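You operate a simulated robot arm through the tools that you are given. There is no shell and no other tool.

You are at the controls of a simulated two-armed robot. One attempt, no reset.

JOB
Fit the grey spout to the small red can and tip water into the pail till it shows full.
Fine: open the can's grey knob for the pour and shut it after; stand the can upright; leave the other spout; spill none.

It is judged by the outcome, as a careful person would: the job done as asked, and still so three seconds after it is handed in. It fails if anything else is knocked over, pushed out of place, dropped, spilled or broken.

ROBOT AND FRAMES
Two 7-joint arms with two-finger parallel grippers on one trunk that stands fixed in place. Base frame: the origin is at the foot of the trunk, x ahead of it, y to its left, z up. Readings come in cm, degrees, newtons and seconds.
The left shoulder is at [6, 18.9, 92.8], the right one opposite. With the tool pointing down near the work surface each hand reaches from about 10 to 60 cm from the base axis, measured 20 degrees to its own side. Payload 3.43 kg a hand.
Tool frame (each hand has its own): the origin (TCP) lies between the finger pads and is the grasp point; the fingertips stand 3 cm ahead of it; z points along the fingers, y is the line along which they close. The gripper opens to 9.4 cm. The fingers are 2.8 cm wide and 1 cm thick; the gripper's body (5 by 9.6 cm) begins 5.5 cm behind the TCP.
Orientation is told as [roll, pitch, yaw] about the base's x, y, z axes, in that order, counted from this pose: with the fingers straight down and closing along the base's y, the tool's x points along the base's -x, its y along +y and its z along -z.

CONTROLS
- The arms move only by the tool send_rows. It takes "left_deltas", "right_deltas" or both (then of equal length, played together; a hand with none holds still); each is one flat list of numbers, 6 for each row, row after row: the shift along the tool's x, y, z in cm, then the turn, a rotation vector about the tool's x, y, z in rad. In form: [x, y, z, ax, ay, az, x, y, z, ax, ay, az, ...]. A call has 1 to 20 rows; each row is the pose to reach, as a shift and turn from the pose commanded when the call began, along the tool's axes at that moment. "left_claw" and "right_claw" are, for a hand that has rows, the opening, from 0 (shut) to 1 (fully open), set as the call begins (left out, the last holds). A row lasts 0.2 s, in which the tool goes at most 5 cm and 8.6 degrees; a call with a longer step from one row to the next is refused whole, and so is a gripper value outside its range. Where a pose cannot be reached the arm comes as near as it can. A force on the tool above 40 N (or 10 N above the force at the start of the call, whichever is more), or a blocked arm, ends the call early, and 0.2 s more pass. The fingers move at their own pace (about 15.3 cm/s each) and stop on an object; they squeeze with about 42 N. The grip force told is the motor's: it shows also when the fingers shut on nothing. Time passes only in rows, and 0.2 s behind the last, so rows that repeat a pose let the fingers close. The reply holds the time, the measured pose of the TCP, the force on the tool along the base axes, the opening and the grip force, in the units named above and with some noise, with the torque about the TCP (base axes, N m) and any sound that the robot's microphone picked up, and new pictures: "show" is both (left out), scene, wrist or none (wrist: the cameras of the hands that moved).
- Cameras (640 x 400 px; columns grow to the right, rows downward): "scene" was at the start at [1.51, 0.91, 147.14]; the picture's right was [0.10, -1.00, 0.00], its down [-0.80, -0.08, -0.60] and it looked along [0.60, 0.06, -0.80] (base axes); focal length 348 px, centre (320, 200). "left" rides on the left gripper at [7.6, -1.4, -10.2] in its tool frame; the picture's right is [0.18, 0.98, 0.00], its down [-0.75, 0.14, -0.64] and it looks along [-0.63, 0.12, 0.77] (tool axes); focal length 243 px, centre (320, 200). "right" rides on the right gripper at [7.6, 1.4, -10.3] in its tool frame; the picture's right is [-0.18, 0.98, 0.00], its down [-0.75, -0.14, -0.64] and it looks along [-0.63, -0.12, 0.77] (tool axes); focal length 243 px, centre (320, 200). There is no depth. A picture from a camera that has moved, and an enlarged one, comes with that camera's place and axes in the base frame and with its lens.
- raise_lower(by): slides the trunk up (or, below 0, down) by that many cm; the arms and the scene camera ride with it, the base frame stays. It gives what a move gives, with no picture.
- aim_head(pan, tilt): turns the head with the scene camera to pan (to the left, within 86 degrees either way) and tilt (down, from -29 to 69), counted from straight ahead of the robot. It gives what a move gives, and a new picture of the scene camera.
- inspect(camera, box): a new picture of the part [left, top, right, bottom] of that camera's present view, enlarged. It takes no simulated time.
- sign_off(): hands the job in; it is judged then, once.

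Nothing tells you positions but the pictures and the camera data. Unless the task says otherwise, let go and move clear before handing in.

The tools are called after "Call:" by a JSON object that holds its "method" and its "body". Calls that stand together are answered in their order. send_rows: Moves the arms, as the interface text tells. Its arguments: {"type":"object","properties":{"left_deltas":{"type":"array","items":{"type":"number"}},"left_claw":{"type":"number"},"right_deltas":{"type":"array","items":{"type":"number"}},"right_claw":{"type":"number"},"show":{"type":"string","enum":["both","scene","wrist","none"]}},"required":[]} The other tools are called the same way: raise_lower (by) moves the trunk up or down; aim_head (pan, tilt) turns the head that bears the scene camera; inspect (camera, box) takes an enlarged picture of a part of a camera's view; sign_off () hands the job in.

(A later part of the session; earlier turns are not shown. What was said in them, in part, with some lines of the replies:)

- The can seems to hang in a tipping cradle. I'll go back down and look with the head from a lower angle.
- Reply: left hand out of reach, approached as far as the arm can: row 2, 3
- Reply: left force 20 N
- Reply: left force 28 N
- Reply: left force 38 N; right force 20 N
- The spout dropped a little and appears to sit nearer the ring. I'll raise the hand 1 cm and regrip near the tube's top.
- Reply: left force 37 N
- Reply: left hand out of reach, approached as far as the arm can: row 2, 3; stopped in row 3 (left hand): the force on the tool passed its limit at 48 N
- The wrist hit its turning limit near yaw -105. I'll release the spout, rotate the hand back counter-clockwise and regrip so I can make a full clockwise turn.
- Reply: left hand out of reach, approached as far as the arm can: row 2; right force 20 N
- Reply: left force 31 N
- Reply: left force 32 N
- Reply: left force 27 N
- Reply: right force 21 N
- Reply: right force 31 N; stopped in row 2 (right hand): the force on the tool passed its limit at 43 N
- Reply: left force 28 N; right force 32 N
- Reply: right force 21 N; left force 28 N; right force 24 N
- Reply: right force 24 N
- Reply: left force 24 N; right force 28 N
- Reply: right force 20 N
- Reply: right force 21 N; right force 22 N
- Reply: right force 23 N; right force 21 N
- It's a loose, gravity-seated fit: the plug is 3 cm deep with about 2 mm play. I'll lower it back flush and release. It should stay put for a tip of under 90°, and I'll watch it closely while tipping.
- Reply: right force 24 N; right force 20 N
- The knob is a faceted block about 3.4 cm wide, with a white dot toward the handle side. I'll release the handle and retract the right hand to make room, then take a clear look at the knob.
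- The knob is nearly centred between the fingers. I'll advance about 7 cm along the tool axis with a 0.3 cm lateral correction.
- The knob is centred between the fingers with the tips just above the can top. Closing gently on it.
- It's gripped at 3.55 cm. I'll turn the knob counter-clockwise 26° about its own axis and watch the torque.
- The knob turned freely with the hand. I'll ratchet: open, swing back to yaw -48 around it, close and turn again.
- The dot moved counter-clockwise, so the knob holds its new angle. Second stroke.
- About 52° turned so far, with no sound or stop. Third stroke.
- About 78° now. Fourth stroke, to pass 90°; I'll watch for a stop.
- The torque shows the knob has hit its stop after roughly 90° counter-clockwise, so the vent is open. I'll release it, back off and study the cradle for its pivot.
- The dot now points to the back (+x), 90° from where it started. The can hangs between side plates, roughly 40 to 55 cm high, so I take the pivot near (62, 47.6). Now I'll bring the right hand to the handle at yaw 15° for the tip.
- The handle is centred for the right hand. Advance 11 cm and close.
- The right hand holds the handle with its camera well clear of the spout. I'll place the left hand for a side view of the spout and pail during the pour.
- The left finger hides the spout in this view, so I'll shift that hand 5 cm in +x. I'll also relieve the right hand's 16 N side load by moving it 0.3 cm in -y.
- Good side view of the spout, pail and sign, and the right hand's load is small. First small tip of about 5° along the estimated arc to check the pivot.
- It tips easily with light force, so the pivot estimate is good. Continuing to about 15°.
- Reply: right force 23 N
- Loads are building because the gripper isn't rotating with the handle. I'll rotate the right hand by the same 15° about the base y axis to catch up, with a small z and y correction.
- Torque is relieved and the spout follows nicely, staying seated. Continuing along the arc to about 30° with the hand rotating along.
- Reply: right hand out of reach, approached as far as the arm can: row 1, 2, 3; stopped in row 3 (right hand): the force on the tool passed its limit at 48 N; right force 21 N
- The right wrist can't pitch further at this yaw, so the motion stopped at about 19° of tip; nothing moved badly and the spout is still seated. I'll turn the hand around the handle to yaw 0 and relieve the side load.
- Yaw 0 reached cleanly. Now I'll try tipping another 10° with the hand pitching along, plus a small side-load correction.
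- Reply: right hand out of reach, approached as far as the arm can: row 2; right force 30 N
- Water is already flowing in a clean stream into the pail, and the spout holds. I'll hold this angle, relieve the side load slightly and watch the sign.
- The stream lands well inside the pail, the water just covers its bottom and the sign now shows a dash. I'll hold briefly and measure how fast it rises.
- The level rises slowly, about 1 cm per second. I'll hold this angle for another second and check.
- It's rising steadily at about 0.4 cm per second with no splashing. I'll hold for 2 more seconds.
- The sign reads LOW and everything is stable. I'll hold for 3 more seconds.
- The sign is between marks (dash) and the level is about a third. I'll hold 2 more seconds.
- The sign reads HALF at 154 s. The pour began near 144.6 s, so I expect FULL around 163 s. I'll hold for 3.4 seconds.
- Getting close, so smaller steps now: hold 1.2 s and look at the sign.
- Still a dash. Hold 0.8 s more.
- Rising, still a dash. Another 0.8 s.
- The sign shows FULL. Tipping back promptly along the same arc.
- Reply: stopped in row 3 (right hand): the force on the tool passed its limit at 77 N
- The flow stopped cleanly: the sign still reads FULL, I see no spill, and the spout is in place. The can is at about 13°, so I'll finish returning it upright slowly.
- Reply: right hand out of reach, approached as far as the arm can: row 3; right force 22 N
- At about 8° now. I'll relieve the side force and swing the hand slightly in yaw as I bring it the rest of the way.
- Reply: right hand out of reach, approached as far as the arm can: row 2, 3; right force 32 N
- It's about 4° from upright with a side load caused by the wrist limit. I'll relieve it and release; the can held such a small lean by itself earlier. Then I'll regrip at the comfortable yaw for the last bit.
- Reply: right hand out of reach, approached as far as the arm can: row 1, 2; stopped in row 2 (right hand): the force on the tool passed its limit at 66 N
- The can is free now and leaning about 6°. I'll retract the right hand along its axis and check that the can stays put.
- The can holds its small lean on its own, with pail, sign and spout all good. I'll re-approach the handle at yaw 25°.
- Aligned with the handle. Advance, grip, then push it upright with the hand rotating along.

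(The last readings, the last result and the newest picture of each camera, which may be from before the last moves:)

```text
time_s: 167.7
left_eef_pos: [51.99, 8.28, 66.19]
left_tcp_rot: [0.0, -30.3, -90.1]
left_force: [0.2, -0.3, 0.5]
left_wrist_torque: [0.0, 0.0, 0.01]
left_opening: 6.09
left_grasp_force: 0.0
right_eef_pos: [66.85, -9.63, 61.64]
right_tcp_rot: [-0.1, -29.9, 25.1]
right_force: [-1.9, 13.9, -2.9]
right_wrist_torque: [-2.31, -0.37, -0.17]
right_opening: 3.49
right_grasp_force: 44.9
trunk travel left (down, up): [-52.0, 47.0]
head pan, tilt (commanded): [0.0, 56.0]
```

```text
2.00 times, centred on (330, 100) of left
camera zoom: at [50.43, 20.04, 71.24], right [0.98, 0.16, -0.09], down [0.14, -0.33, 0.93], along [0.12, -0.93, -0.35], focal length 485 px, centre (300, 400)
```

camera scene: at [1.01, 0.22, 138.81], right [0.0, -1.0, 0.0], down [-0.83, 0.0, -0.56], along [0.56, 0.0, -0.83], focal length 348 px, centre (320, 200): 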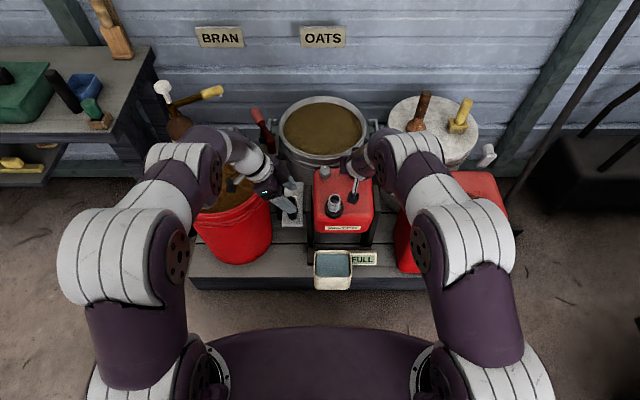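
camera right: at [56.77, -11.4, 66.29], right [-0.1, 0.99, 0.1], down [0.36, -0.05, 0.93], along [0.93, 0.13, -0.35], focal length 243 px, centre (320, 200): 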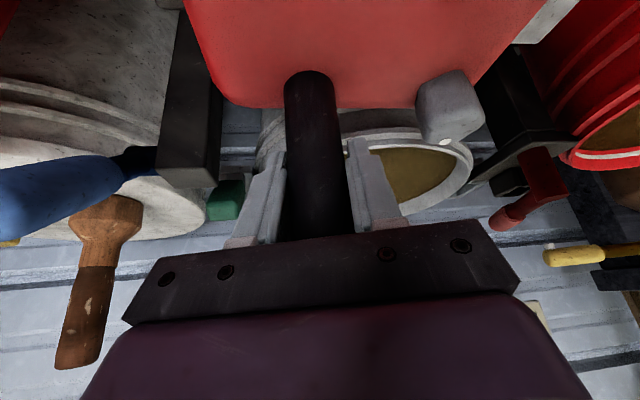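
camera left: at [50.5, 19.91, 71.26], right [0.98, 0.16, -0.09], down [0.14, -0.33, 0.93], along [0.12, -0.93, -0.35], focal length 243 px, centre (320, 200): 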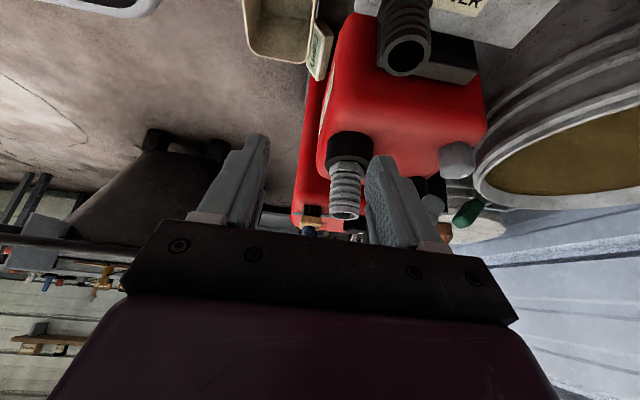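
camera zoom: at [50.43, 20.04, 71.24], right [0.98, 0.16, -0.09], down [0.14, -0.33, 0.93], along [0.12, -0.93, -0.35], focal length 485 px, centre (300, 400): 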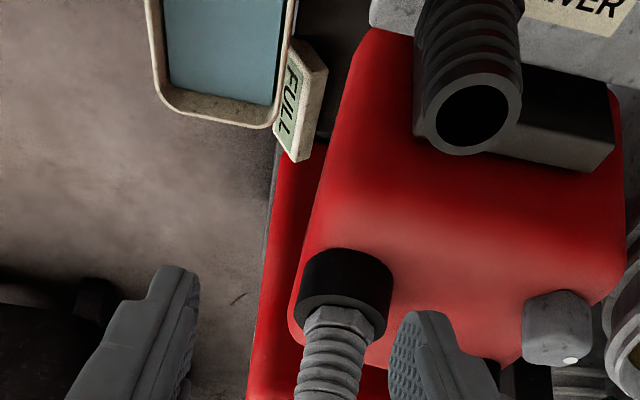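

Gripped. Now I'll bring it the last 6° to upright.

Call:
{"method": "send_rows", "body": {"right_deltas": [-0.293, -0.152, 0.381, -0.0128, 0.0317, 0.0074, -0.586, -0.304, 0.761, -0.0256, 0.0634, 0.0148, -0.879, -0.456, 1.142, -0.0384, 0.0951, 0.0222], "show": "none"}}

Call:
{"method": "inspect", "body": {"camera": "left", "box": [200, 0, 460, 200]}}

Call:
{"method": "inspect", "body": {"camera": "scene", "box": [290, 140, 410, 290]}}

```text
time_s: 168.5
left_eef_pos: [52.07, 8.26, 66.27]
left_tcp_rot: [-0.1, -30.2, -90.1]
left_force: [0.1, -0.2, 0.5]
left_wrist_torque: [-0.05, 0.0, -0.02]
left_opening: 6.12
left_grasp_force: 0.1
right_eef_pos: [68.29, -9.68, 61.04]
right_tcp_rot: [2.8, -24.4, 23.7]
right_force: [-2.8, 6.4, -7.9]
right_wrist_torque: [-1.89, -0.51, 0.08]
right_opening: 3.51
right_grasp_force: 45.4
trunk travel left (down, up): [-52.0, 47.0]
head pan, tilt (commanded): [0.0, 56.0]
```

```text
2.00 times, centred on (330, 100) of left
camera zoom: at [50.47, 19.96, 71.23], right [0.98, 0.16, -0.09], down [0.14, -0.33, 0.93], along [0.12, -0.93, -0.35], focal length 485 px, centre (300, 400)
```

zoom: 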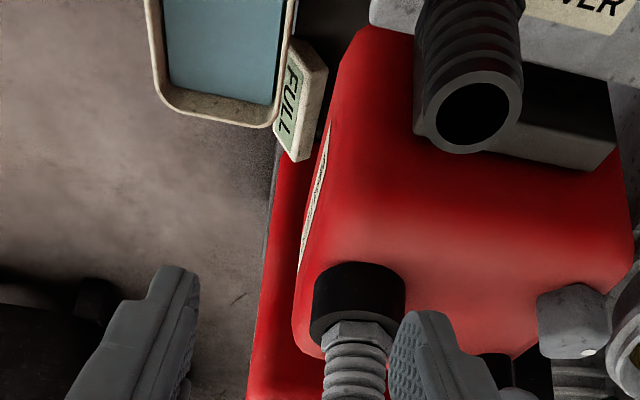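

```text
2.67 times, centred on (350, 215) of scene
camera zoom: at [1.32, 0.31, 138.77], right [0.0, -1.0, 0.0], down [-0.83, 0.0, -0.56], along [0.56, 0.0, -0.83], focal length 928 px, centre (240, 160)
```

zoom: 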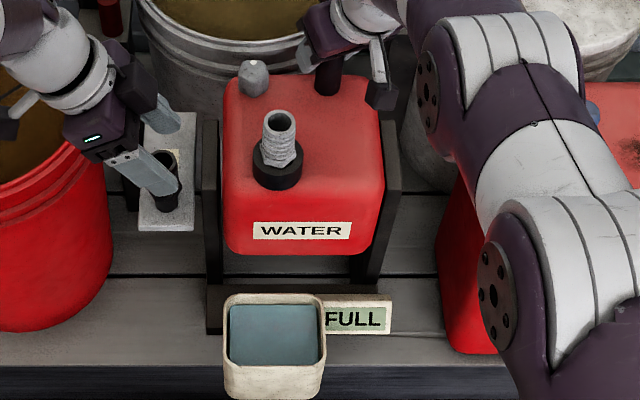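

It matches the pre-tip view almost exactly. I'll nudge it slightly further back to confirm it rests at the upright stop.

Call:
{"method": "send_rows", "body": {"right_deltas": [-0.2, -0.12, 0.2, 0, 0, 0, -0.2, -0.12, 0.2, 0, 0, 0], "show": "none"}}

Call:
{"method": "inspect", "body": {"camera": "left", "box": [200, 0, 460, 200]}}

```text
time_s: 169.1
left_eef_pos: [51.97, 8.28, 66.29]
left_tcp_rot: [0.1, -30.1, -90.2]
left_force: [0.3, 1.2, -0.8]
left_wrist_torque: [0.03, -0.01, 0.02]
left_opening: 6.1
left_grasp_force: 0.2
right_eef_pos: [68.41, -9.67, 61.08]
right_tcp_rot: [2.7, -24.3, 23.7]
right_force: [-11.6, 5.4, -0.7]
right_wrist_torque: [-2.44, 0.73, -0.31]
right_opening: 3.48
right_grasp_force: 44.9
trunk travel left (down, up): [-52.0, 47.0]
head pan, tilt (commanded): [0.0, 56.0]
```

```text
2.00 times, centred on (330, 100) of left
camera zoom: at [50.37, 19.94, 71.31], right [0.98, 0.16, -0.09], down [0.14, -0.33, 0.93], along [0.12, -0.93, -0.35], focal length 485 px, centre (300, 400)
```

zoom: 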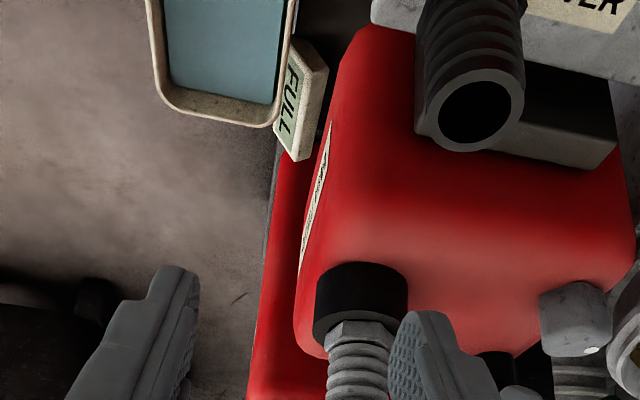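

It's firmly against the upright stop. Now release the handle and retract the right hand as before.

Call:
{"method": "send_rows", "body": {"right_deltas": [0.1, 0.06, -0.1, 0, 0, 0, 0.1, 0.06, -0.1, 0, 0, 0], "right_claw": 0.75, "show": "none"}}

Call:
{"method": "send_rows", "body": {"right_deltas": [0, 0, -3, 0, 0, 0, 0, 0, -6, 0, 0, 0, 0, 0, -9, 0, 0, 0, 0, 0, -12, 0, 0, 0, 1.5, -2.5, -14, 0, 0, 0, 3, -5, -16, 0, 0, 0, 4, -7.5, -18, 0, 0, 0], "show": "scene"}}

Call:
{"method": "inspect", "body": {"camera": "left", "box": [200, 0, 460, 200]}}

Call:
{"method": "inspect", "body": {"camera": "scene", "box": [290, 140, 410, 290]}}

```text
time_s: 169.7
left_eef_pos: [52.02, 8.15, 66.24]
left_tcp_rot: [0.0, -30.1, -90.1]
left_force: [0.3, -0.3, -0.3]
left_wrist_torque: [-0.03, 0.05, -0.01]
left_opening: 6.1
left_grasp_force: 0.0
right_eef_pos: [68.37, -9.68, 61.04]
right_tcp_rot: [2.7, -24.6, 23.8]
right_force: [0.1, 0.8, 0.0]
right_wrist_torque: [-0.02, -0.01, -0.01]
right_opening: 7.07
right_grasp_force: 0.1
trunk travel left (down, up): [-52.0, 47.0]
head pan, tilt (commanded): [0.0, 56.0]
```

```text
time_s: 171.3
left_eef_pos: [51.94, 8.11, 66.18]
left_tcp_rot: [0.1, -30.0, -90.0]
left_force: [-0.6, 0.1, 0.4]
left_wrist_torque: [0.02, -0.04, 0.01]
left_opening: 6.12
left_grasp_force: 0.0
right_eef_pos: [61.47, -21.72, 75.38]
right_tcp_rot: [2.7, -24.5, 23.8]
right_force: [0.9, -0.6, 0.0]
right_wrist_torque: [0.0, -0.02, 0.02]
right_opening: 7.04
right_grasp_force: 0.0
trunk travel left (down, up): [-52.0, 47.0]
head pan, tilt (commanded): [0.0, 56.0]
camera scene: at [1.24, 0.14, 138.78], right [0.0, -1.0, 0.0], down [-0.83, 0.0, -0.56], along [0.56, 0.0, -0.83], focal length 348 px, centre (320, 200)
```

scene: 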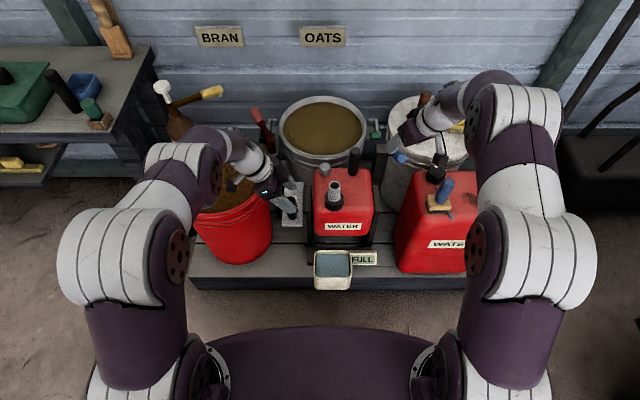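

```text
2.00 times, centred on (330, 100) of left
camera zoom: at [50.42, 19.89, 71.3], right [0.98, 0.16, -0.09], down [0.14, -0.33, 0.93], along [0.12, -0.93, -0.35], focal length 485 px, centre (300, 400)
```

zoom: 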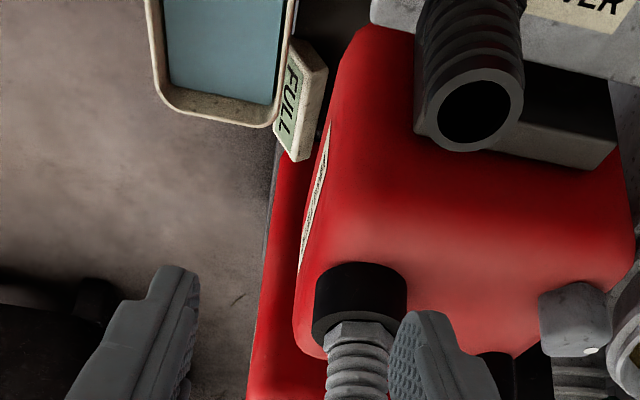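

```text
2.67 times, centred on (350, 215) of scene
camera zoom: at [1.24, 0.14, 138.78], right [0.0, -1.0, 0.0], down [-0.83, 0.0, -0.56], along [0.56, 0.0, -0.83], focal length 928 px, centre (240, 160)
```

zoom: 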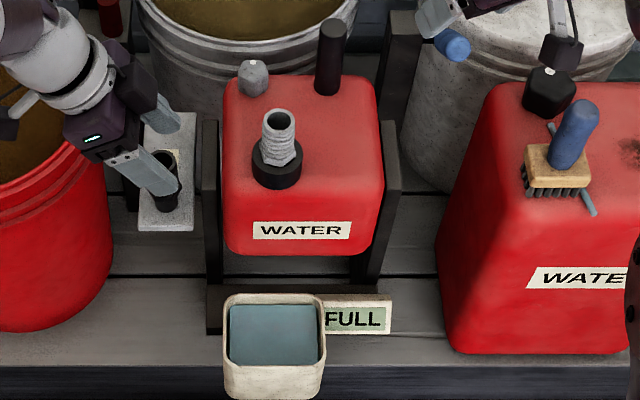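

All good: upright can, full pail, spout seated. Now I'll bring the left hand back to the knob to shut it, retracing the earlier route.

Call:
{"method": "send_rows", "body": {"left_deltas": [0, 0, 0, 0, -0.0873, 0, 0, 0, 0, 0, -0.1745, 0], "show": "none"}}

Call:
{"method": "send_rows", "body": {"left_deltas": [0.32, 1.361, -0.457, -0.0848, 0, -0.101, 0.64, 2.722, -0.913, -0.1696, 0, -0.202, 0.96, 4.083, -1.37, -0.2544, 0, -0.303, 1.28, 5.444, -1.827, -0.3392, 0, -0.404, 1.6, 6.806, -2.283, -0.424, 0, -0.505, 1.92, 8.167, -2.74, -0.5088, 0, -0.606, 2.24, 9.528, -3.197, -0.5936, 0, -0.707, 2.56, 10.889, -3.653, -0.6784, 0, -0.808, 2.88, 12.25, -4.11, -0.7632, 0, -0.909], "show": "wrist"}}

```text
time_s: 171.9
left_eef_pos: [52.0, 8.17, 66.14]
left_tcp_rot: [0.1, -40.1, -90.2]
left_force: [0.0, 0.3, -0.4]
left_wrist_torque: [-0.02, 0.04, 0.02]
left_opening: 6.1
left_grasp_force: 0.1
right_eef_pos: [61.62, -21.71, 75.26]
right_tcp_rot: [2.8, -24.5, 23.7]
right_force: [0.0, -0.5, 0.2]
right_wrist_torque: [0.0, 0.02, 0.0]
right_opening: 7.06
right_grasp_force: 0.1
trunk travel left (down, up): [-52.0, 47.0]
head pan, tilt (commanded): [0.0, 56.0]
```

```text
time_s: 173.9
left_eef_pos: [64.3, 12.92, 67.71]
left_tcp_rot: [0.1, -40.2, -21.8]
left_force: [-0.5, -0.2, -1.0]
left_wrist_torque: [0.01, 0.04, -0.01]
left_opening: 6.12
left_grasp_force: 0.1
right_eef_pos: [61.56, -21.51, 75.37]
right_tcp_rot: [2.7, -24.5, 23.7]
right_force: [-0.5, -0.4, -0.2]
right_wrist_torque: [-0.01, -0.02, 0.02]
right_opening: 7.04
right_grasp_force: 0.1
trunk travel left (down, up): [-52.0, 47.0]
head pan, tilt (commanded): [0.0, 56.0]
camera left: at [52.04, 16.31, 70.58], right [0.24, 0.96, -0.12], down [0.2, 0.07, 0.98], along [0.95, -0.26, -0.18], focal length 243 px, centre (320, 200)
```

left: 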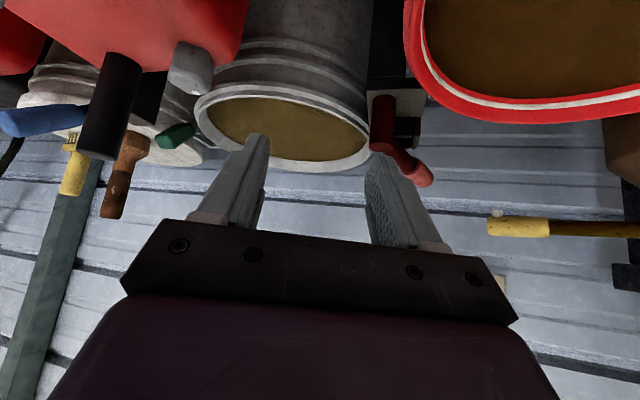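

Retrace to the pre-grasp in front of the knob.

Call:
{"method": "send_rows", "body": {"left_deltas": [0, -3, 1, 0, 0, 0, 0, -6, 2, 0, 0, 0, 0, -9, 3, 0, 0, 0, 0, -12, 4.5, 0, 0, 0, 0, -12, 4.5, 0, 0, 0], "show": "none"}}

Call:
{"method": "inspect", "body": {"camera": "left", "box": [220, 40, 400, 240]}}

Call:
{"method": "inspect", "body": {"camera": "scene", "box": [300, 140, 380, 204]}}

```text
time_s: 175.1
left_eef_pos: [62.24, 0.88, 64.1]
left_tcp_rot: [-0.1, -40.1, -22.1]
left_force: [0.5, 0.7, 0.4]
left_wrist_torque: [0.02, 0.0, -0.01]
left_opening: 6.11
left_grasp_force: 0.0
right_eef_pos: [61.47, -21.6, 75.33]
right_tcp_rot: [2.7, -24.5, 23.7]
right_force: [-0.5, -0.5, -0.5]
right_wrist_torque: [-0.02, -0.02, 0.01]
right_opening: 7.06
right_grasp_force: 0.1
trunk travel left (down, up): [-52.0, 47.0]
head pan, tilt (commanded): [0.0, 56.0]
```

```text
2.00 times, centred on (310, 140) of left
camera zoom: at [50.11, 4.18, 67.07], right [0.24, 0.96, -0.12], down [0.2, 0.07, 0.98], along [0.95, -0.26, -0.18], focal length 485 px, centre (340, 320)
```

zoom: 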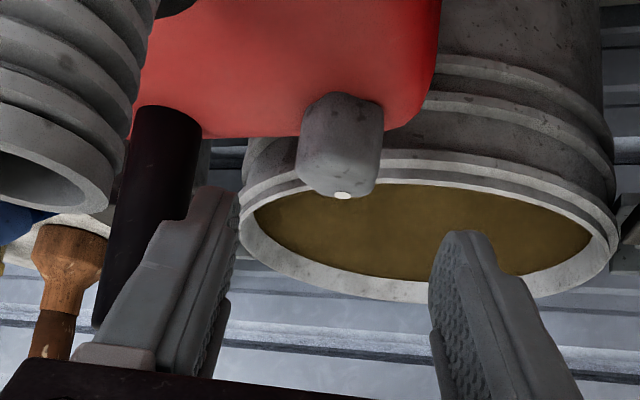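

```text
6.25 times, centred on (340, 172) of scene
camera zoom: at [1.24, 0.22, 138.78], right [0.0, -1.0, 0.0], down [-0.83, 0.0, -0.56], along [0.56, 0.0, -0.83], focal length 2176 px, centre (195, 375)
```

zoom: 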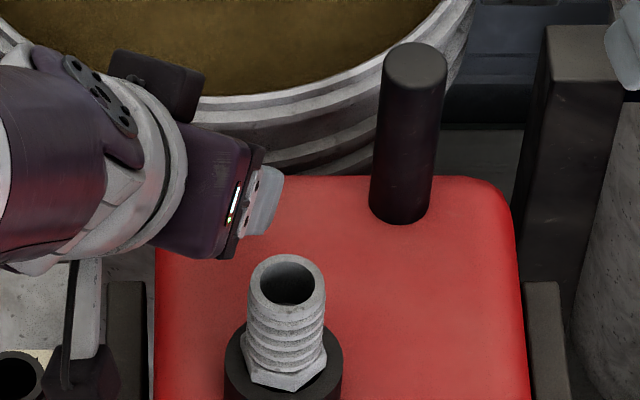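

The knob is centred between the fingers again. Advance and close, then turn clockwise 26°.

Call:
{"method": "send_rows", "body": {"left_deltas": [0, 0, 2.5, 0, 0, 0, 0, 0, 5, 0, 0, 0, 0, 0, 7.5, 0, 0, 0, 0, 0, 7.5, 0, 0, 0], "show": "none"}}

Call:
{"method": "send_rows", "body": {"left_deltas": [0, 0, 0, 0, 0, 0, 0, 0, 0, 0, 0, 0, 0, 0, 0, 0, 0, 0], "left_claw": 0, "show": "none"}}

Call:
{"method": "inspect", "body": {"camera": "left", "box": [220, 40, 400, 240]}}

```text
time_s: 176.1
left_eef_pos: [66.82, -0.91, 58.37]
left_tcp_rot: [-0.1, -40.1, -22.0]
left_force: [0.5, -0.1, -0.2]
left_wrist_torque: [0.03, -0.01, 0.03]
left_opening: 6.09
left_grasp_force: 0.0
right_eef_pos: [61.56, -21.63, 75.33]
right_tcp_rot: [2.7, -24.6, 23.7]
right_force: [0.7, 0.0, 0.4]
right_wrist_torque: [0.01, 0.02, 0.01]
right_opening: 7.05
right_grasp_force: 0.0
trunk travel left (down, up): [-52.0, 47.0]
head pan, tilt (commanded): [0.0, 56.0]
```

```text
time_s: 176.9
left_eef_pos: [66.8, -1.01, 58.24]
left_tcp_rot: [0.0, -40.0, -22.2]
left_force: [-2.2, -9.5, -1.7]
left_wrist_torque: [0.16, -0.43, -0.13]
left_opening: 3.51
left_grasp_force: 45.1
right_eef_pos: [61.65, -21.82, 75.27]
right_tcp_rot: [2.6, -24.4, 23.6]
right_force: [1.2, -0.3, 0.7]
right_wrist_torque: [-0.01, -0.02, -0.01]
right_opening: 7.07
right_grasp_force: 0.0
trunk travel left (down, up): [-52.0, 47.0]
head pan, tilt (commanded): [0.0, 56.0]
```

```text
2.00 times, centred on (310, 140) of left
camera zoom: at [54.58, 2.39, 61.3], right [0.24, 0.96, -0.12], down [0.21, 0.07, 0.98], along [0.95, -0.26, -0.18], focal length 485 px, centre (340, 320)
```

zoom: 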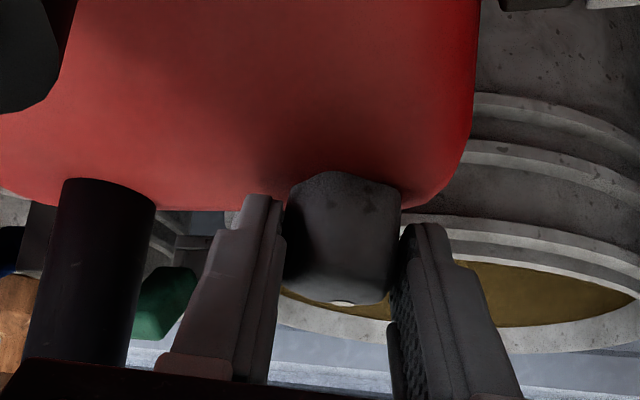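

Gripped. Turning clockwise 26°, then ratcheting back counter-clockwise with the hand open.

Call:
{"method": "send_rows", "body": {"left_deltas": [-0.006, 0.146, 0.005, 0.0729, 0, 0.0869, -0.025, 0.289, 0.021, 0.1459, 0, 0.1738, -0.057, 0.429, 0.047, 0.2188, 0, 0.2607, -0.1, 0.564, 0.084, 0.2918, 0, 0.3476], "show": "none"}}

Call:
{"method": "send_rows", "body": {"left_deltas": [0, 0, 0, 0, 0, 0, 0, 0, 0, 0, 0, 0], "left_claw": 0.65, "show": "none"}}

Call:
{"method": "send_rows", "body": {"left_deltas": [-0.006, -0.146, 0.005, -0.0729, 0, -0.0869, -0.025, -0.289, 0.021, -0.1459, 0, -0.1738, -0.057, -0.429, 0.047, -0.2188, 0, -0.2607, -0.1, -0.564, 0.084, -0.2918, 0, -0.3476, -0.1, -0.564, 0.084, -0.2918, 0, -0.3476], "show": "none"}}

Call:
{"method": "inspect", "body": {"camera": "left", "box": [220, 40, 400, 240]}}

Call:
{"method": "inspect", "body": {"camera": "scene", "box": [300, 140, 380, 204]}}

```text
time_s: 177.9
left_eef_pos: [67.08, -0.47, 58.23]
left_tcp_rot: [0.0, -39.9, -48.2]
left_force: [-9.5, -6.9, 0.2]
left_wrist_torque: [-0.02, 0.08, -0.12]
left_opening: 3.54
left_grasp_force: 45.1
right_eef_pos: [61.57, -21.63, 75.27]
right_tcp_rot: [2.8, -24.6, 23.7]
right_force: [1.1, 0.9, -0.1]
right_wrist_torque: [0.01, 0.0, 0.02]
right_opening: 7.04
right_grasp_force: 0.0
trunk travel left (down, up): [-52.0, 47.0]
head pan, tilt (commanded): [0.0, 56.0]
```

```text
time_s: 178.5
left_eef_pos: [67.17, -0.44, 58.36]
left_tcp_rot: [0.0, -40.1, -48.1]
left_force: [-0.1, 0.0, 1.4]
left_wrist_torque: [0.01, 0.01, 0.0]
left_opening: 6.15
left_grasp_force: 0.1
right_eef_pos: [61.54, -21.61, 75.36]
right_tcp_rot: [2.7, -24.5, 23.8]
right_force: [-0.5, -0.3, -0.2]
right_wrist_torque: [-0.01, -0.03, -0.02]
right_opening: 7.04
right_grasp_force: 0.1
trunk travel left (down, up): [-52.0, 47.0]
head pan, tilt (commanded): [0.0, 56.0]
```

```text
time_s: 179.7
left_eef_pos: [66.89, -0.98, 58.47]
left_tcp_rot: [-0.2, -40.1, -21.9]
left_force: [0.9, -0.1, -0.3]
left_wrist_torque: [0.01, 0.02, -0.02]
left_opening: 6.12
left_grasp_force: 0.1
right_eef_pos: [61.61, -21.6, 75.25]
right_tcp_rot: [2.7, -24.5, 23.7]
right_force: [0.3, -0.6, 0.7]
right_wrist_torque: [0.01, 0.03, -0.01]
right_opening: 7.06
right_grasp_force: 0.0
trunk travel left (down, up): [-52.0, 47.0]
head pan, tilt (commanded): [0.0, 56.0]
```

```text
2.00 times, centred on (310, 140) of left
camera zoom: at [54.66, 2.34, 61.36], right [0.24, 0.96, -0.12], down [0.2, 0.07, 0.98], along [0.95, -0.26, -0.18], focal length 485 px, centre (340, 320)
```

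zoom: 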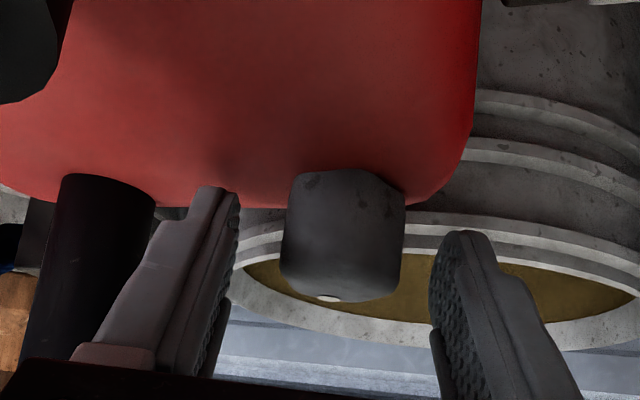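

```text
6.25 times, centred on (340, 172) of scene
camera zoom: at [1.26, 0.21, 138.78], right [0.0, -1.0, 0.0], down [-0.83, 0.0, -0.56], along [0.56, 0.0, -0.83], focal length 2176 px, centre (195, 375)
```

zoom: 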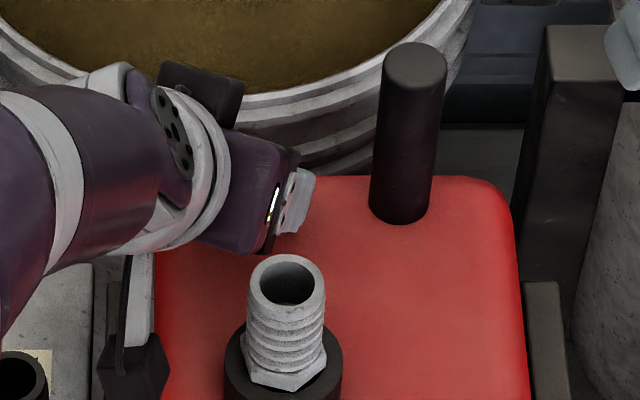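

Dot has moved clockwise by one stroke (26°). I'll do strokes two and three.

Call:
{"method": "send_rows", "body": {"left_deltas": [0, 0, 0, 0, 0, 0, 0, 0, 0, 0, 0, 0, 0, 0, 0, 0, 0, 0], "left_claw": 0, "show": "none"}}

Call:
{"method": "send_rows", "body": {"left_deltas": [-0.006, 0.146, 0.005, 0.0729, 0, 0.0869, -0.025, 0.289, 0.021, 0.1459, 0, 0.1738, -0.057, 0.429, 0.047, 0.2188, 0, 0.2607, -0.1, 0.564, 0.084, 0.2918, 0, 0.3476], "show": "none"}}

Call:
{"method": "send_rows", "body": {"left_deltas": [0, 0, 0, 0, 0, 0, 0, 0, 0, 0, 0, 0], "left_claw": 0.65, "show": "none"}}

Call:
{"method": "send_rows", "body": {"left_deltas": [-0.006, -0.146, 0.005, -0.0729, 0, -0.0869, -0.025, -0.289, 0.021, -0.1459, 0, -0.1738, -0.057, -0.429, 0.047, -0.2188, 0, -0.2607, -0.1, -0.564, 0.084, -0.2918, 0, -0.3476, -0.1, -0.564, 0.084, -0.2918, 0, -0.3476], "show": "none"}}

Call:
{"method": "send_rows", "body": {"left_deltas": [0, 0, 0, 0, 0, 0, 0, 0, 0, 0, 0, 0, 0, 0, 0, 0, 0, 0], "left_claw": 0, "show": "none"}}

Call:
{"method": "send_rows", "body": {"left_deltas": [-0.006, 0.146, 0.005, 0.0729, 0, 0.0869, -0.025, 0.289, 0.021, 0.1459, 0, 0.1738, -0.057, 0.429, 0.047, 0.2188, 0, 0.2607, -0.1, 0.564, 0.084, 0.2918, 0, 0.3476], "show": "none"}}

Call:
{"method": "inspect", "body": {"camera": "left", "box": [220, 40, 400, 240]}}

Call:
{"method": "inspect", "body": {"camera": "scene", "box": [300, 140, 380, 204]}}

```text
time_s: 180.5
left_eef_pos: [66.83, -0.97, 58.47]
left_tcp_rot: [0.0, -40.1, -22.1]
left_force: [0.8, -1.0, 0.3]
left_wrist_torque: [0.45, -0.34, 0.0]
left_opening: 3.52
left_grasp_force: 44.7
right_eef_pos: [61.46, -21.61, 75.31]
right_tcp_rot: [2.7, -24.5, 23.6]
right_force: [0.9, -0.9, -0.7]
right_wrist_torque: [0.02, 0.0, -0.03]
right_opening: 7.05
right_grasp_force: 0.1
trunk travel left (down, up): [-52.0, 47.0]
head pan, tilt (commanded): [0.0, 56.0]
```

```text
time_s: 181.5
left_eef_pos: [67.11, -0.56, 58.39]
left_tcp_rot: [-0.1, -40.1, -48.2]
left_force: [-7.2, -1.0, 6.2]
left_wrist_torque: [-0.11, 0.71, -0.07]
left_opening: 3.52
left_grasp_force: 45.1
right_eef_pos: [61.46, -21.68, 75.46]
right_tcp_rot: [2.7, -24.6, 23.7]
right_force: [0.3, 0.2, -0.5]
right_wrist_torque: [0.02, -0.01, -0.02]
right_opening: 7.03
right_grasp_force: 0.1
trunk travel left (down, up): [-52.0, 47.0]
head pan, tilt (commanded): [0.0, 56.0]
```

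```text
time_s: 182.1
left_eef_pos: [67.27, -0.58, 58.3]
left_tcp_rot: [0.0, -40.1, -48.2]
left_force: [-1.1, -0.6, 0.1]
left_wrist_torque: [-0.01, -0.01, 0.04]
left_opening: 6.11
left_grasp_force: 0.0
right_eef_pos: [61.49, -21.6, 75.3]
right_tcp_rot: [2.7, -24.5, 23.7]
right_force: [-0.5, -0.6, 0.5]
right_wrist_torque: [0.0, 0.0, 0.04]
right_opening: 7.03
right_grasp_force: 0.1
trunk travel left (down, up): [-52.0, 47.0]
head pan, tilt (commanded): [0.0, 56.0]
```

```text
time_s: 183.3
left_eef_pos: [66.89, -1.01, 58.41]
left_tcp_rot: [-0.2, -40.1, -22.0]
left_force: [-0.2, 0.6, -0.1]
left_wrist_torque: [0.02, -0.01, -0.04]
left_opening: 6.1
left_grasp_force: 0.1
right_eef_pos: [61.57, -21.66, 75.32]
right_tcp_rot: [2.7, -24.5, 23.8]
right_force: [0.0, 0.1, -0.4]
right_wrist_torque: [0.01, -0.01, -0.01]
right_opening: 7.06
right_grasp_force: 0.0
trunk travel left (down, up): [-52.0, 47.0]
head pan, tilt (commanded): [0.0, 56.0]
```

```text
time_s: 184.1
left_eef_pos: [66.83, -1.03, 58.38]
left_tcp_rot: [-0.2, -40.2, -22.0]
left_force: [0.5, 0.1, 0.6]
left_wrist_torque: [-0.06, -0.13, 0.01]
left_opening: 3.53
left_grasp_force: 44.8
right_eef_pos: [61.5, -21.62, 75.39]
right_tcp_rot: [2.6, -24.5, 23.6]
right_force: [0.3, 0.2, -0.1]
right_wrist_torque: [0.02, 0.02, -0.02]
right_opening: 7.05
right_grasp_force: 0.0
trunk travel left (down, up): [-52.0, 47.0]
head pan, tilt (commanded): [0.0, 56.0]
```

```text
time_s: 185.1
left_eef_pos: [67.18, -0.64, 58.4]
left_tcp_rot: [-0.2, -40.0, -48.3]
left_force: [0.2, -2.7, -3.3]
left_wrist_torque: [-0.27, -0.08, 0.0]
left_opening: 3.52
left_grasp_force: 45.0
right_eef_pos: [61.53, -21.67, 75.32]
right_tcp_rot: [2.7, -24.4, 23.7]
right_force: [0.8, -0.5, 0.2]
right_wrist_torque: [0.01, -0.03, -0.01]
right_opening: 7.05
right_grasp_force: 0.0
trunk travel left (down, up): [-52.0, 47.0]
head pan, tilt (commanded): [0.0, 56.0]
```

```text
2.00 times, centred on (310, 140) of left
camera zoom: at [57.7, 7.75, 61.32], right [0.64, 0.76, -0.12], down [0.21, -0.03, 0.98], along [0.74, -0.65, -0.18], focal length 485 px, centre (340, 320)
```

zoom: 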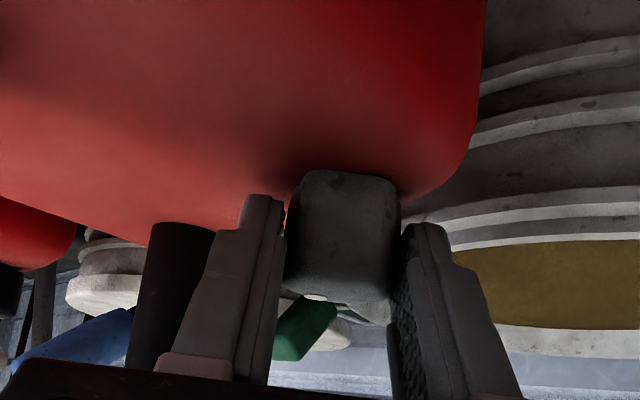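

```text
6.25 times, centred on (340, 172) of scene
camera zoom: at [1.31, 0.17, 138.78], right [0.0, -1.0, 0.0], down [-0.83, 0.0, -0.56], along [0.56, 0.0, -0.83], focal length 2176 px, centre (195, 375)
```

zoom: 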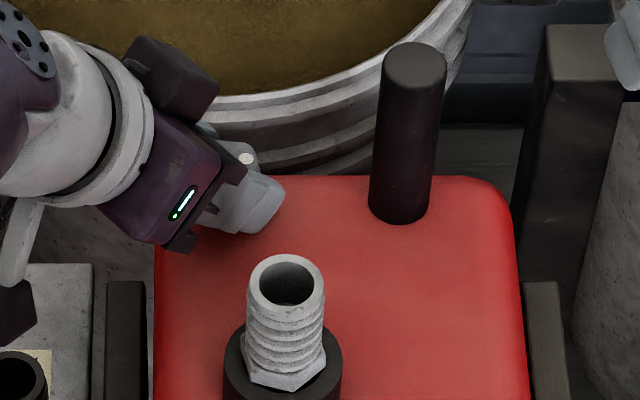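

The dot is almost back at its original position. One more stroke to bring it firmly to the closed stop.

Call:
{"method": "send_rows", "body": {"left_deltas": [0, 0, 0, 0, 0, 0, 0, 0, 0, 0, 0, 0], "left_claw": 0.65, "show": "none"}}

Call:
{"method": "send_rows", "body": {"left_deltas": [-0.006, -0.146, 0.005, -0.0729, 0, -0.0869, -0.025, -0.289, 0.021, -0.1459, 0, -0.1738, -0.057, -0.429, 0.047, -0.2188, 0, -0.2607, -0.1, -0.564, 0.084, -0.2918, 0, -0.3476, -0.1, -0.564, 0.084, -0.2918, 0, -0.3476], "show": "none"}}

Call:
{"method": "send_rows", "body": {"left_deltas": [0, 0, 0, 0, 0, 0, 0, 0, 0, 0, 0, 0, 0, 0, 0, 0, 0, 0], "left_claw": 0, "show": "none"}}

Call:
{"method": "send_rows", "body": {"left_deltas": [-0.006, 0.146, 0.005, 0.0729, 0, 0.0869, -0.025, 0.289, 0.021, 0.1459, 0, 0.1738, -0.057, 0.429, 0.047, 0.2188, 0, 0.2607], "show": "none"}}

Call:
{"method": "inspect", "body": {"camera": "scene", "box": [300, 140, 380, 204]}}

Call:
{"method": "inspect", "body": {"camera": "left", "box": [220, 40, 400, 240]}}

```text
time_s: 185.7
left_eef_pos: [67.13, -0.61, 58.5]
left_tcp_rot: [-0.1, -40.2, -48.1]
left_force: [0.1, 0.6, -0.8]
left_wrist_torque: [-0.01, 0.0, 0.02]
left_opening: 6.12
left_grasp_force: 0.0
right_eef_pos: [61.5, -21.58, 75.35]
right_tcp_rot: [2.7, -24.5, 23.6]
right_force: [0.6, 0.5, 0.5]
right_wrist_torque: [0.02, -0.01, 0.02]
right_opening: 7.06
right_grasp_force: 0.0
trunk travel left (down, up): [-52.0, 47.0]
head pan, tilt (commanded): [0.0, 56.0]
```

```text
time_s: 186.9
left_eef_pos: [66.81, -1.11, 58.43]
left_tcp_rot: [0.0, -40.1, -22.1]
left_force: [0.7, -0.2, -0.2]
left_wrist_torque: [-0.01, 0.01, -0.01]
left_opening: 6.1
left_grasp_force: 0.0
right_eef_pos: [61.61, -21.57, 75.43]
right_tcp_rot: [2.7, -24.6, 23.7]
right_force: [0.6, 0.2, 0.2]
right_wrist_torque: [0.0, -0.03, 0.0]
right_opening: 7.04
right_grasp_force: 0.0
trunk travel left (down, up): [-52.0, 47.0]
head pan, tilt (commanded): [0.0, 56.0]
```

```text
time_s: 187.7
left_eef_pos: [66.78, -0.98, 58.34]
left_tcp_rot: [0.0, -40.0, -22.0]
left_force: [1.7, 2.6, 0.5]
left_wrist_torque: [0.32, -0.22, 0.05]
left_opening: 3.5
left_grasp_force: 45.0
right_eef_pos: [61.49, -21.65, 75.38]
right_tcp_rot: [2.7, -24.5, 23.7]
right_force: [0.1, -0.1, -0.6]
right_wrist_torque: [-0.02, 0.01, 0.02]
right_opening: 7.05
right_grasp_force: 0.0
trunk travel left (down, up): [-52.0, 47.0]
head pan, tilt (commanded): [0.0, 56.0]
```

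```text
time_s: 188.5
left_eef_pos: [66.95, -0.67, 58.48]
left_tcp_rot: [0.0, -40.1, -41.6]
left_force: [-2.2, -1.4, 1.1]
left_wrist_torque: [0.07, -0.34, 0.62]
left_opening: 3.56
left_grasp_force: 44.9
right_eef_pos: [61.57, -21.61, 75.4]
right_tcp_rot: [2.7, -24.6, 23.7]
right_force: [-0.1, 0.2, -0.4]
right_wrist_torque: [0.0, -0.03, -0.03]
right_opening: 7.04
right_grasp_force: 0.1
trunk travel left (down, up): [-52.0, 47.0]
head pan, tilt (commanded): [0.0, 56.0]
```

```text
6.25 times, centred on (340, 172) of scene
camera zoom: at [1.22, 0.18, 138.78], right [0.0, -1.0, 0.0], down [-0.83, 0.0, -0.56], along [0.56, 0.0, -0.83], focal length 2176 px, centre (195, 375)
```

zoom: 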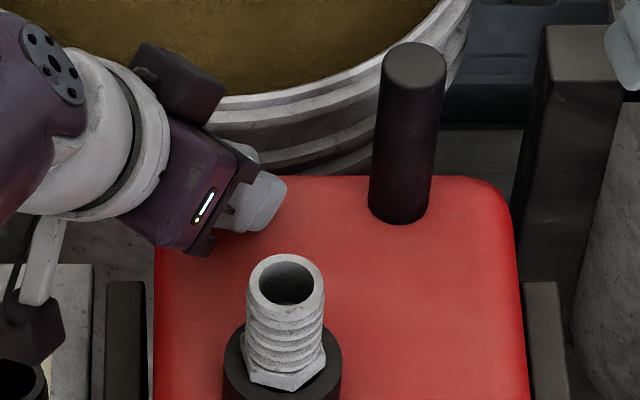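

```text
2.00 times, centred on (310, 140) of left
camera zoom: at [56.7, 6.58, 61.34], right [0.55, 0.83, -0.12], down [0.22, 0.0, 0.98], along [0.81, -0.56, -0.18], focal length 485 px, centre (340, 320)
```

zoom: 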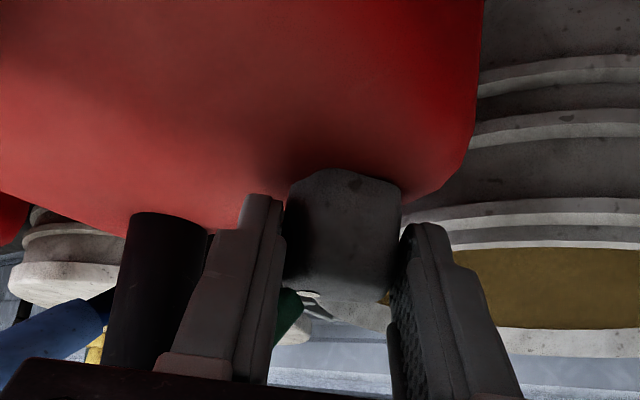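

The torque shows the knob is hard against its closed stop. Release and back the left hand away.

Call:
{"method": "send_rows", "body": {"left_deltas": [0, 0, 0, 0, 0, 0, 0, 0, 0, 0, 0, 0], "left_claw": 0.65, "show": "none"}}

Call:
{"method": "send_rows", "body": {"left_deltas": [0, 0, -2.5, 0, 0, 0, 0, 0, -5, 0, 0, 0, 0, 0, -7.5, 0, 0, 0, 0, 3, -9, 0, 0, 0, 0, 6, -10, 0, 0, 0, 0, 9, -11, 0, 0, 0, 0, 11, -12, 0, 0, 0], "show": "scene"}}

Call:
{"method": "inspect", "body": {"camera": "scene", "box": [300, 140, 400, 220]}}

Call:
{"method": "inspect", "body": {"camera": "scene", "box": [280, 180, 400, 300]}}

```text
time_s: 189.1
left_eef_pos: [67.08, -0.65, 58.44]
left_tcp_rot: [0.0, -40.1, -41.6]
left_force: [0.3, 0.2, -0.2]
left_wrist_torque: [0.0, -0.01, -0.01]
left_opening: 6.14
left_grasp_force: 0.1
right_eef_pos: [61.41, -21.62, 75.32]
right_tcp_rot: [2.7, -24.5, 23.7]
right_force: [-0.2, -0.5, 0.0]
right_wrist_torque: [0.01, 0.02, 0.03]
right_opening: 7.06
right_grasp_force: 0.2
trunk travel left (down, up): [-52.0, 47.0]
head pan, tilt (commanded): [0.0, 56.0]
```

```text
time_s: 190.7
left_eef_pos: [68.64, 12.64, 67.39]
left_tcp_rot: [0.0, -40.2, -41.6]
left_force: [0.1, -0.1, 0.8]
left_wrist_torque: [-0.03, -0.02, 0.02]
left_opening: 6.12
left_grasp_force: 0.1
right_eef_pos: [61.67, -21.72, 75.41]
right_tcp_rot: [2.6, -24.5, 23.7]
right_force: [-0.1, -0.6, -0.1]
right_wrist_torque: [0.01, 0.03, 0.01]
right_opening: 7.05
right_grasp_force: 0.0
trunk travel left (down, up): [-52.0, 47.0]
head pan, tilt (commanded): [0.0, 56.0]
camera scene: at [1.25, 0.22, 138.78], right [0.0, -1.0, 0.0], down [-0.83, 0.0, -0.56], along [0.56, 0.0, -0.83], focal length 348 px, centre (320, 200)
```

scene: 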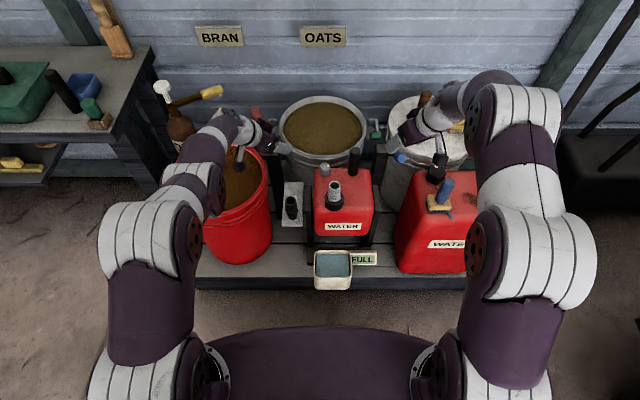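

```text
5.00 times, centred on (350, 180) of scene
camera zoom: at [1.25, 0.22, 138.78], right [0.0, -1.0, 0.0], down [-0.83, 0.0, -0.56], along [0.56, 0.0, -0.83], focal length 1740 px, centre (170, 300)
```

zoom: 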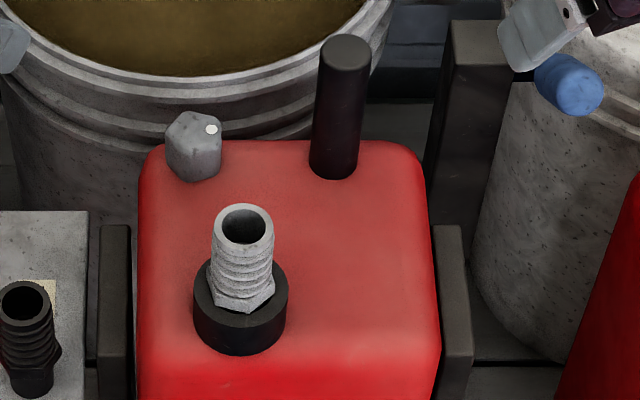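

```text
3.33 times, centred on (340, 240) of scene
camera zoom: at [1.25, 0.22, 138.78], right [0.0, -1.0, 0.0], down [-0.83, 0.0, -0.56], along [0.56, 0.0, -0.83], focal length 1160 px, centre (253, 67)
```

zoom: 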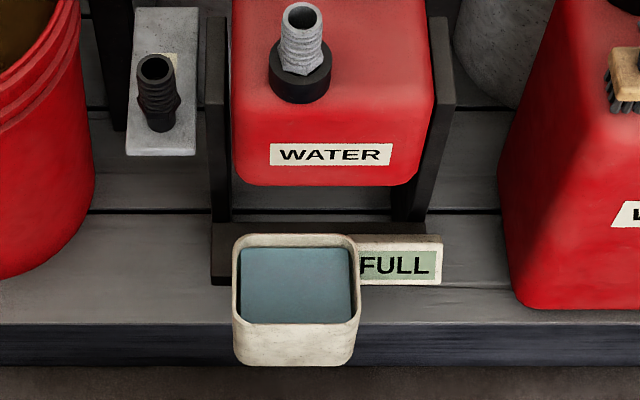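

Knob dot, can, sign and pail all look right. The spout may have crept up a few millimetres during the pour, so I'll look closer.

Call:
{"method": "inspect", "body": {"camera": "scene", "box": [326, 170, 366, 210]}}

Call:
{"method": "inspect", "body": {"camera": "right", "box": [400, 0, 640, 160]}}

Call:
{"method": "inspect", "body": {"camera": "left", "box": [0, 0, 320, 200]}}

```text
10.00 times, centred on (346, 190) of scene
camera zoom: at [1.25, 0.22, 138.78], right [0.0, -1.0, 0.0], down [-0.83, 0.0, -0.56], along [0.56, 0.0, -0.83], focal length 3481 px, centre (60, 300)
```

zoom: 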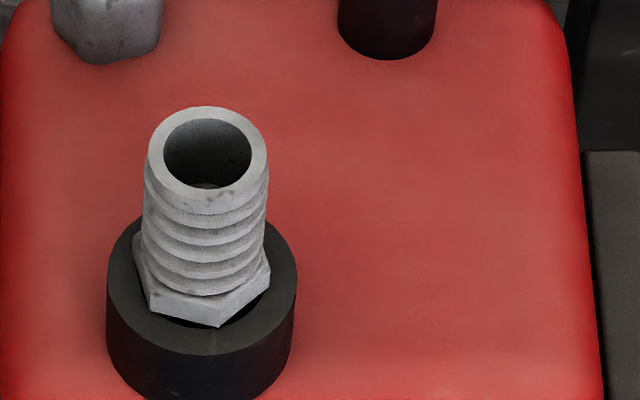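

```text
2.50 times, centred on (520, 80) of right
camera zoom: at [50.81, -25.12, 81.69], right [-0.26, 0.96, 0.12], down [0.46, 0.01, 0.89], along [0.85, 0.28, -0.44], focal length 606 px, centre (-180, 500)
```

zoom: 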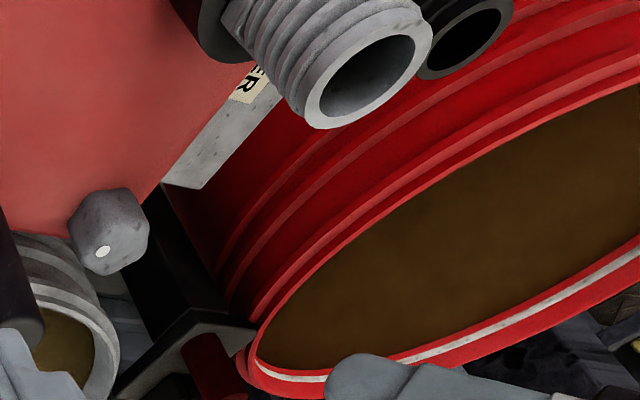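

```text
2.00 times, centred on (160, 100) of left
camera zoom: at [58.33, 19.78, 70.48], right [0.55, 0.83, -0.12], down [0.22, 0.0, 0.98], along [0.81, -0.56, -0.18], focal length 485 px, centre (640, 400)
```

zoom: 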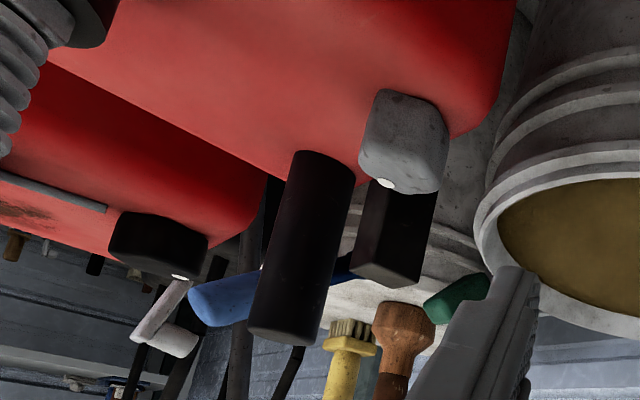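

The hex looks close to flush. I'll move the left hand to the earlier side-view pose to compare the seating directly.

Call:
{"method": "send_rows", "body": {"left_deltas": [1.13, -1.96, -0.88, 0.0776, 0, 0.0924, 2.27, -3.92, -1.75, 0.1551, 0, 0.1849, 3.4, -5.88, -2.63, 0.2327, 0, 0.2773, 4.53, -7.83, -3.51, 0.3103, 0, 0.3697, 5.66, -9.79, -4.39, 0.3879, 0, 0.4621, 6.8, -11.75, -5.26, 0.4654, 0, 0.5546, 7.93, -13.71, -6.14, 0.543, 0, 0.647], "show": "none"}}

Call:
{"method": "send_rows", "body": {"left_deltas": [0, 0, 0, 0, 0.0873, 0, 0, 0, 0, 0, 0.1745, 0], "show": "wrist"}}

Call:
{"method": "inspect", "body": {"camera": "left", "box": [310, 110, 400, 220]}}

```text
time_s: 192.3
left_eef_pos: [51.92, 9.14, 67.2]
left_tcp_rot: [0.2, -40.0, -90.2]
left_force: [0.1, -0.2, 0.1]
left_wrist_torque: [0.0, -0.03, 0.0]
left_opening: 6.13
left_grasp_force: 0.1
right_eef_pos: [61.54, -21.68, 75.31]
right_tcp_rot: [2.7, -24.5, 23.7]
right_force: [0.3, 0.6, 0.5]
right_wrist_torque: [-0.01, 0.0, 0.01]
right_opening: 7.02
right_grasp_force: 0.0
trunk travel left (down, up): [-52.0, 47.0]
head pan, tilt (commanded): [0.0, 56.0]
```

```text
time_s: 192.9
left_eef_pos: [51.88, 9.05, 67.21]
left_tcp_rot: [-0.1, -30.0, -90.0]
left_force: [0.4, -0.6, -0.3]
left_wrist_torque: [0.0, 0.02, -0.02]
left_opening: 6.1
left_grasp_force: 0.2
right_eef_pos: [61.55, -21.71, 75.35]
right_tcp_rot: [2.7, -24.5, 23.8]
right_force: [0.8, -0.5, 0.2]
right_wrist_torque: [0.01, 0.0, 0.0]
right_opening: 7.06
right_grasp_force: 0.1
trunk travel left (down, up): [-52.0, 47.0]
head pan, tilt (commanded): [0.0, 56.0]
camera left: at [50.35, 20.84, 72.18], right [0.98, 0.16, -0.09], down [0.14, -0.33, 0.93], along [0.12, -0.93, -0.35], focal length 243 px, centre (320, 200)
```

left: 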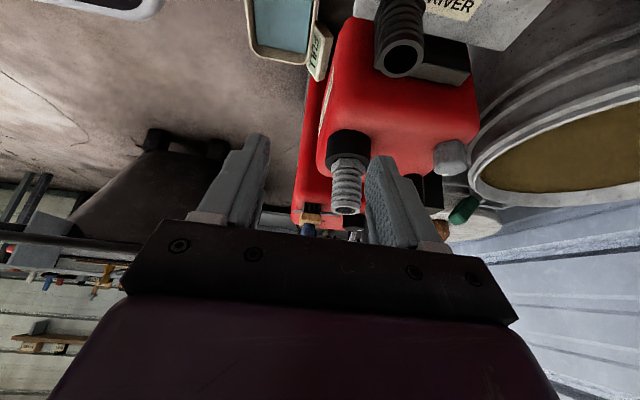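

```text
3.64 times, centred on (355, 165) of left
camera zoom: at [50.35, 20.84, 72.18], right [0.98, 0.16, -0.09], down [0.14, -0.33, 0.93], along [0.12, -0.93, -0.35], focal length 882 px, centre (193, 327)
```

zoom: 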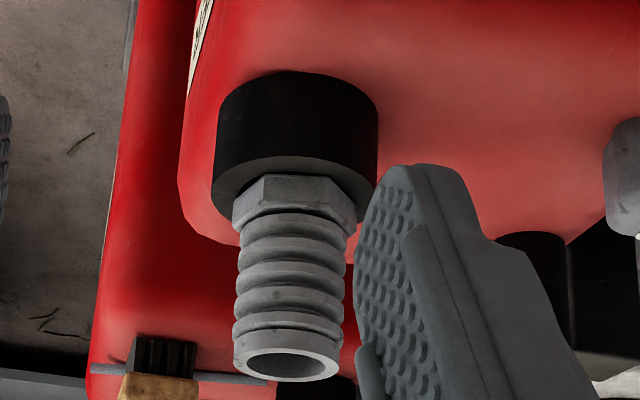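

The hex sits flush and upright on the ring. I'll raise the trunk a little to lift both hands clear, then do a final check of everything for spills or anything out of place.

Call:
{"method": "raise_lower", "body": {"by": 8}}

Call:
{"method": "inspect", "body": {"camera": "scene", "box": [180, 130, 500, 320]}}

Call:
{"method": "inspect", "body": {"camera": "scene", "box": [280, 170, 400, 300]}}

```text
time_s: 194.1
left_eef_pos: [51.84, 9.02, 75.12]
left_tcp_rot: [0.0, -30.1, -90.1]
left_force: [-0.6, 0.4, -0.7]
left_wrist_torque: [-0.03, -0.01, -0.01]
left_opening: 6.09
left_grasp_force: 0.2
right_eef_pos: [61.61, -21.72, 83.31]
right_tcp_rot: [2.7, -24.5, 23.8]
right_force: [0.1, -0.4, 0.5]
right_wrist_torque: [0.0, 0.01, 0.0]
right_opening: 7.05
right_grasp_force: 0.1
trunk travel left (down, up): [-60.0, 39.0]
head pan, tilt (commanded): [0.0, 56.0]
```

```text
2.00 times, centred on (340, 225) of scene
camera zoom: at [1.29, 0.2, 146.77], right [0.0, -1.0, 0.0], down [-0.83, 0.0, -0.56], along [0.56, 0.0, -0.83], focal length 696 px, centre (280, 150)
```

zoom: 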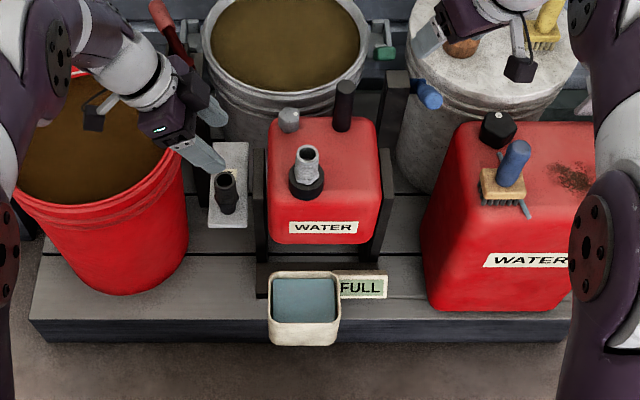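

```text
3.08 times, centred on (340, 235) of scene
camera zoom: at [1.29, 0.2, 146.77], right [0.0, -1.0, 0.0], down [-0.83, 0.0, -0.56], along [0.56, 0.0, -0.83], focal length 1071 px, centre (258, 92)
```

zoom: 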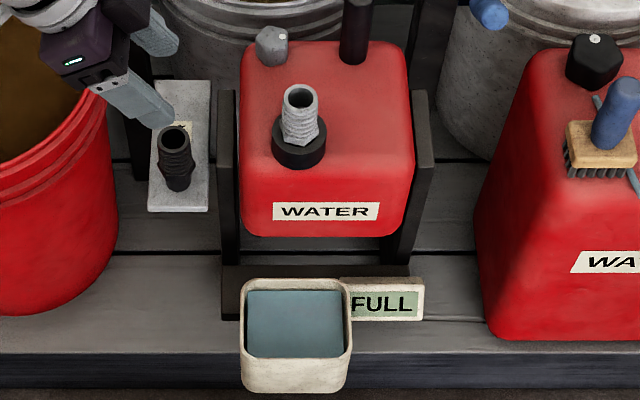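

The final check shows the grey spout seated on the small can, the can upright, and the knob back at its shut position. The sign reads FULL, the black spout is untouched in its rack, and I see no water spilled. Both hands are clear, so I'm handing it in.

Call:
{"method": "sign_off", "body": {}}

```text
The job is handed in.
```

I fitted the grey spout to the small red can and poured until the pail's sign read FULL. The job is handed in.

- **Spout:** It sits flush on the can's neck. It never clicked or locked, even when I pressed or turned it, so it is held only by its plug, with about 2 mm of play. It stayed in place through the whole pour.
- **Pour:** I tipped the can about 29° and brought it back as soon as the sign showed FULL. The force limit stopped the arm twice while I was bringing the can back, but I saw no water spilled.
- **Knob:** I opened it a quarter turn for the pour and shut it hard against its stop afterwards.
- **Can and the rest:** The can is back against its upright stop. The black spout is untouched in its rack, and nothing else looked moved.
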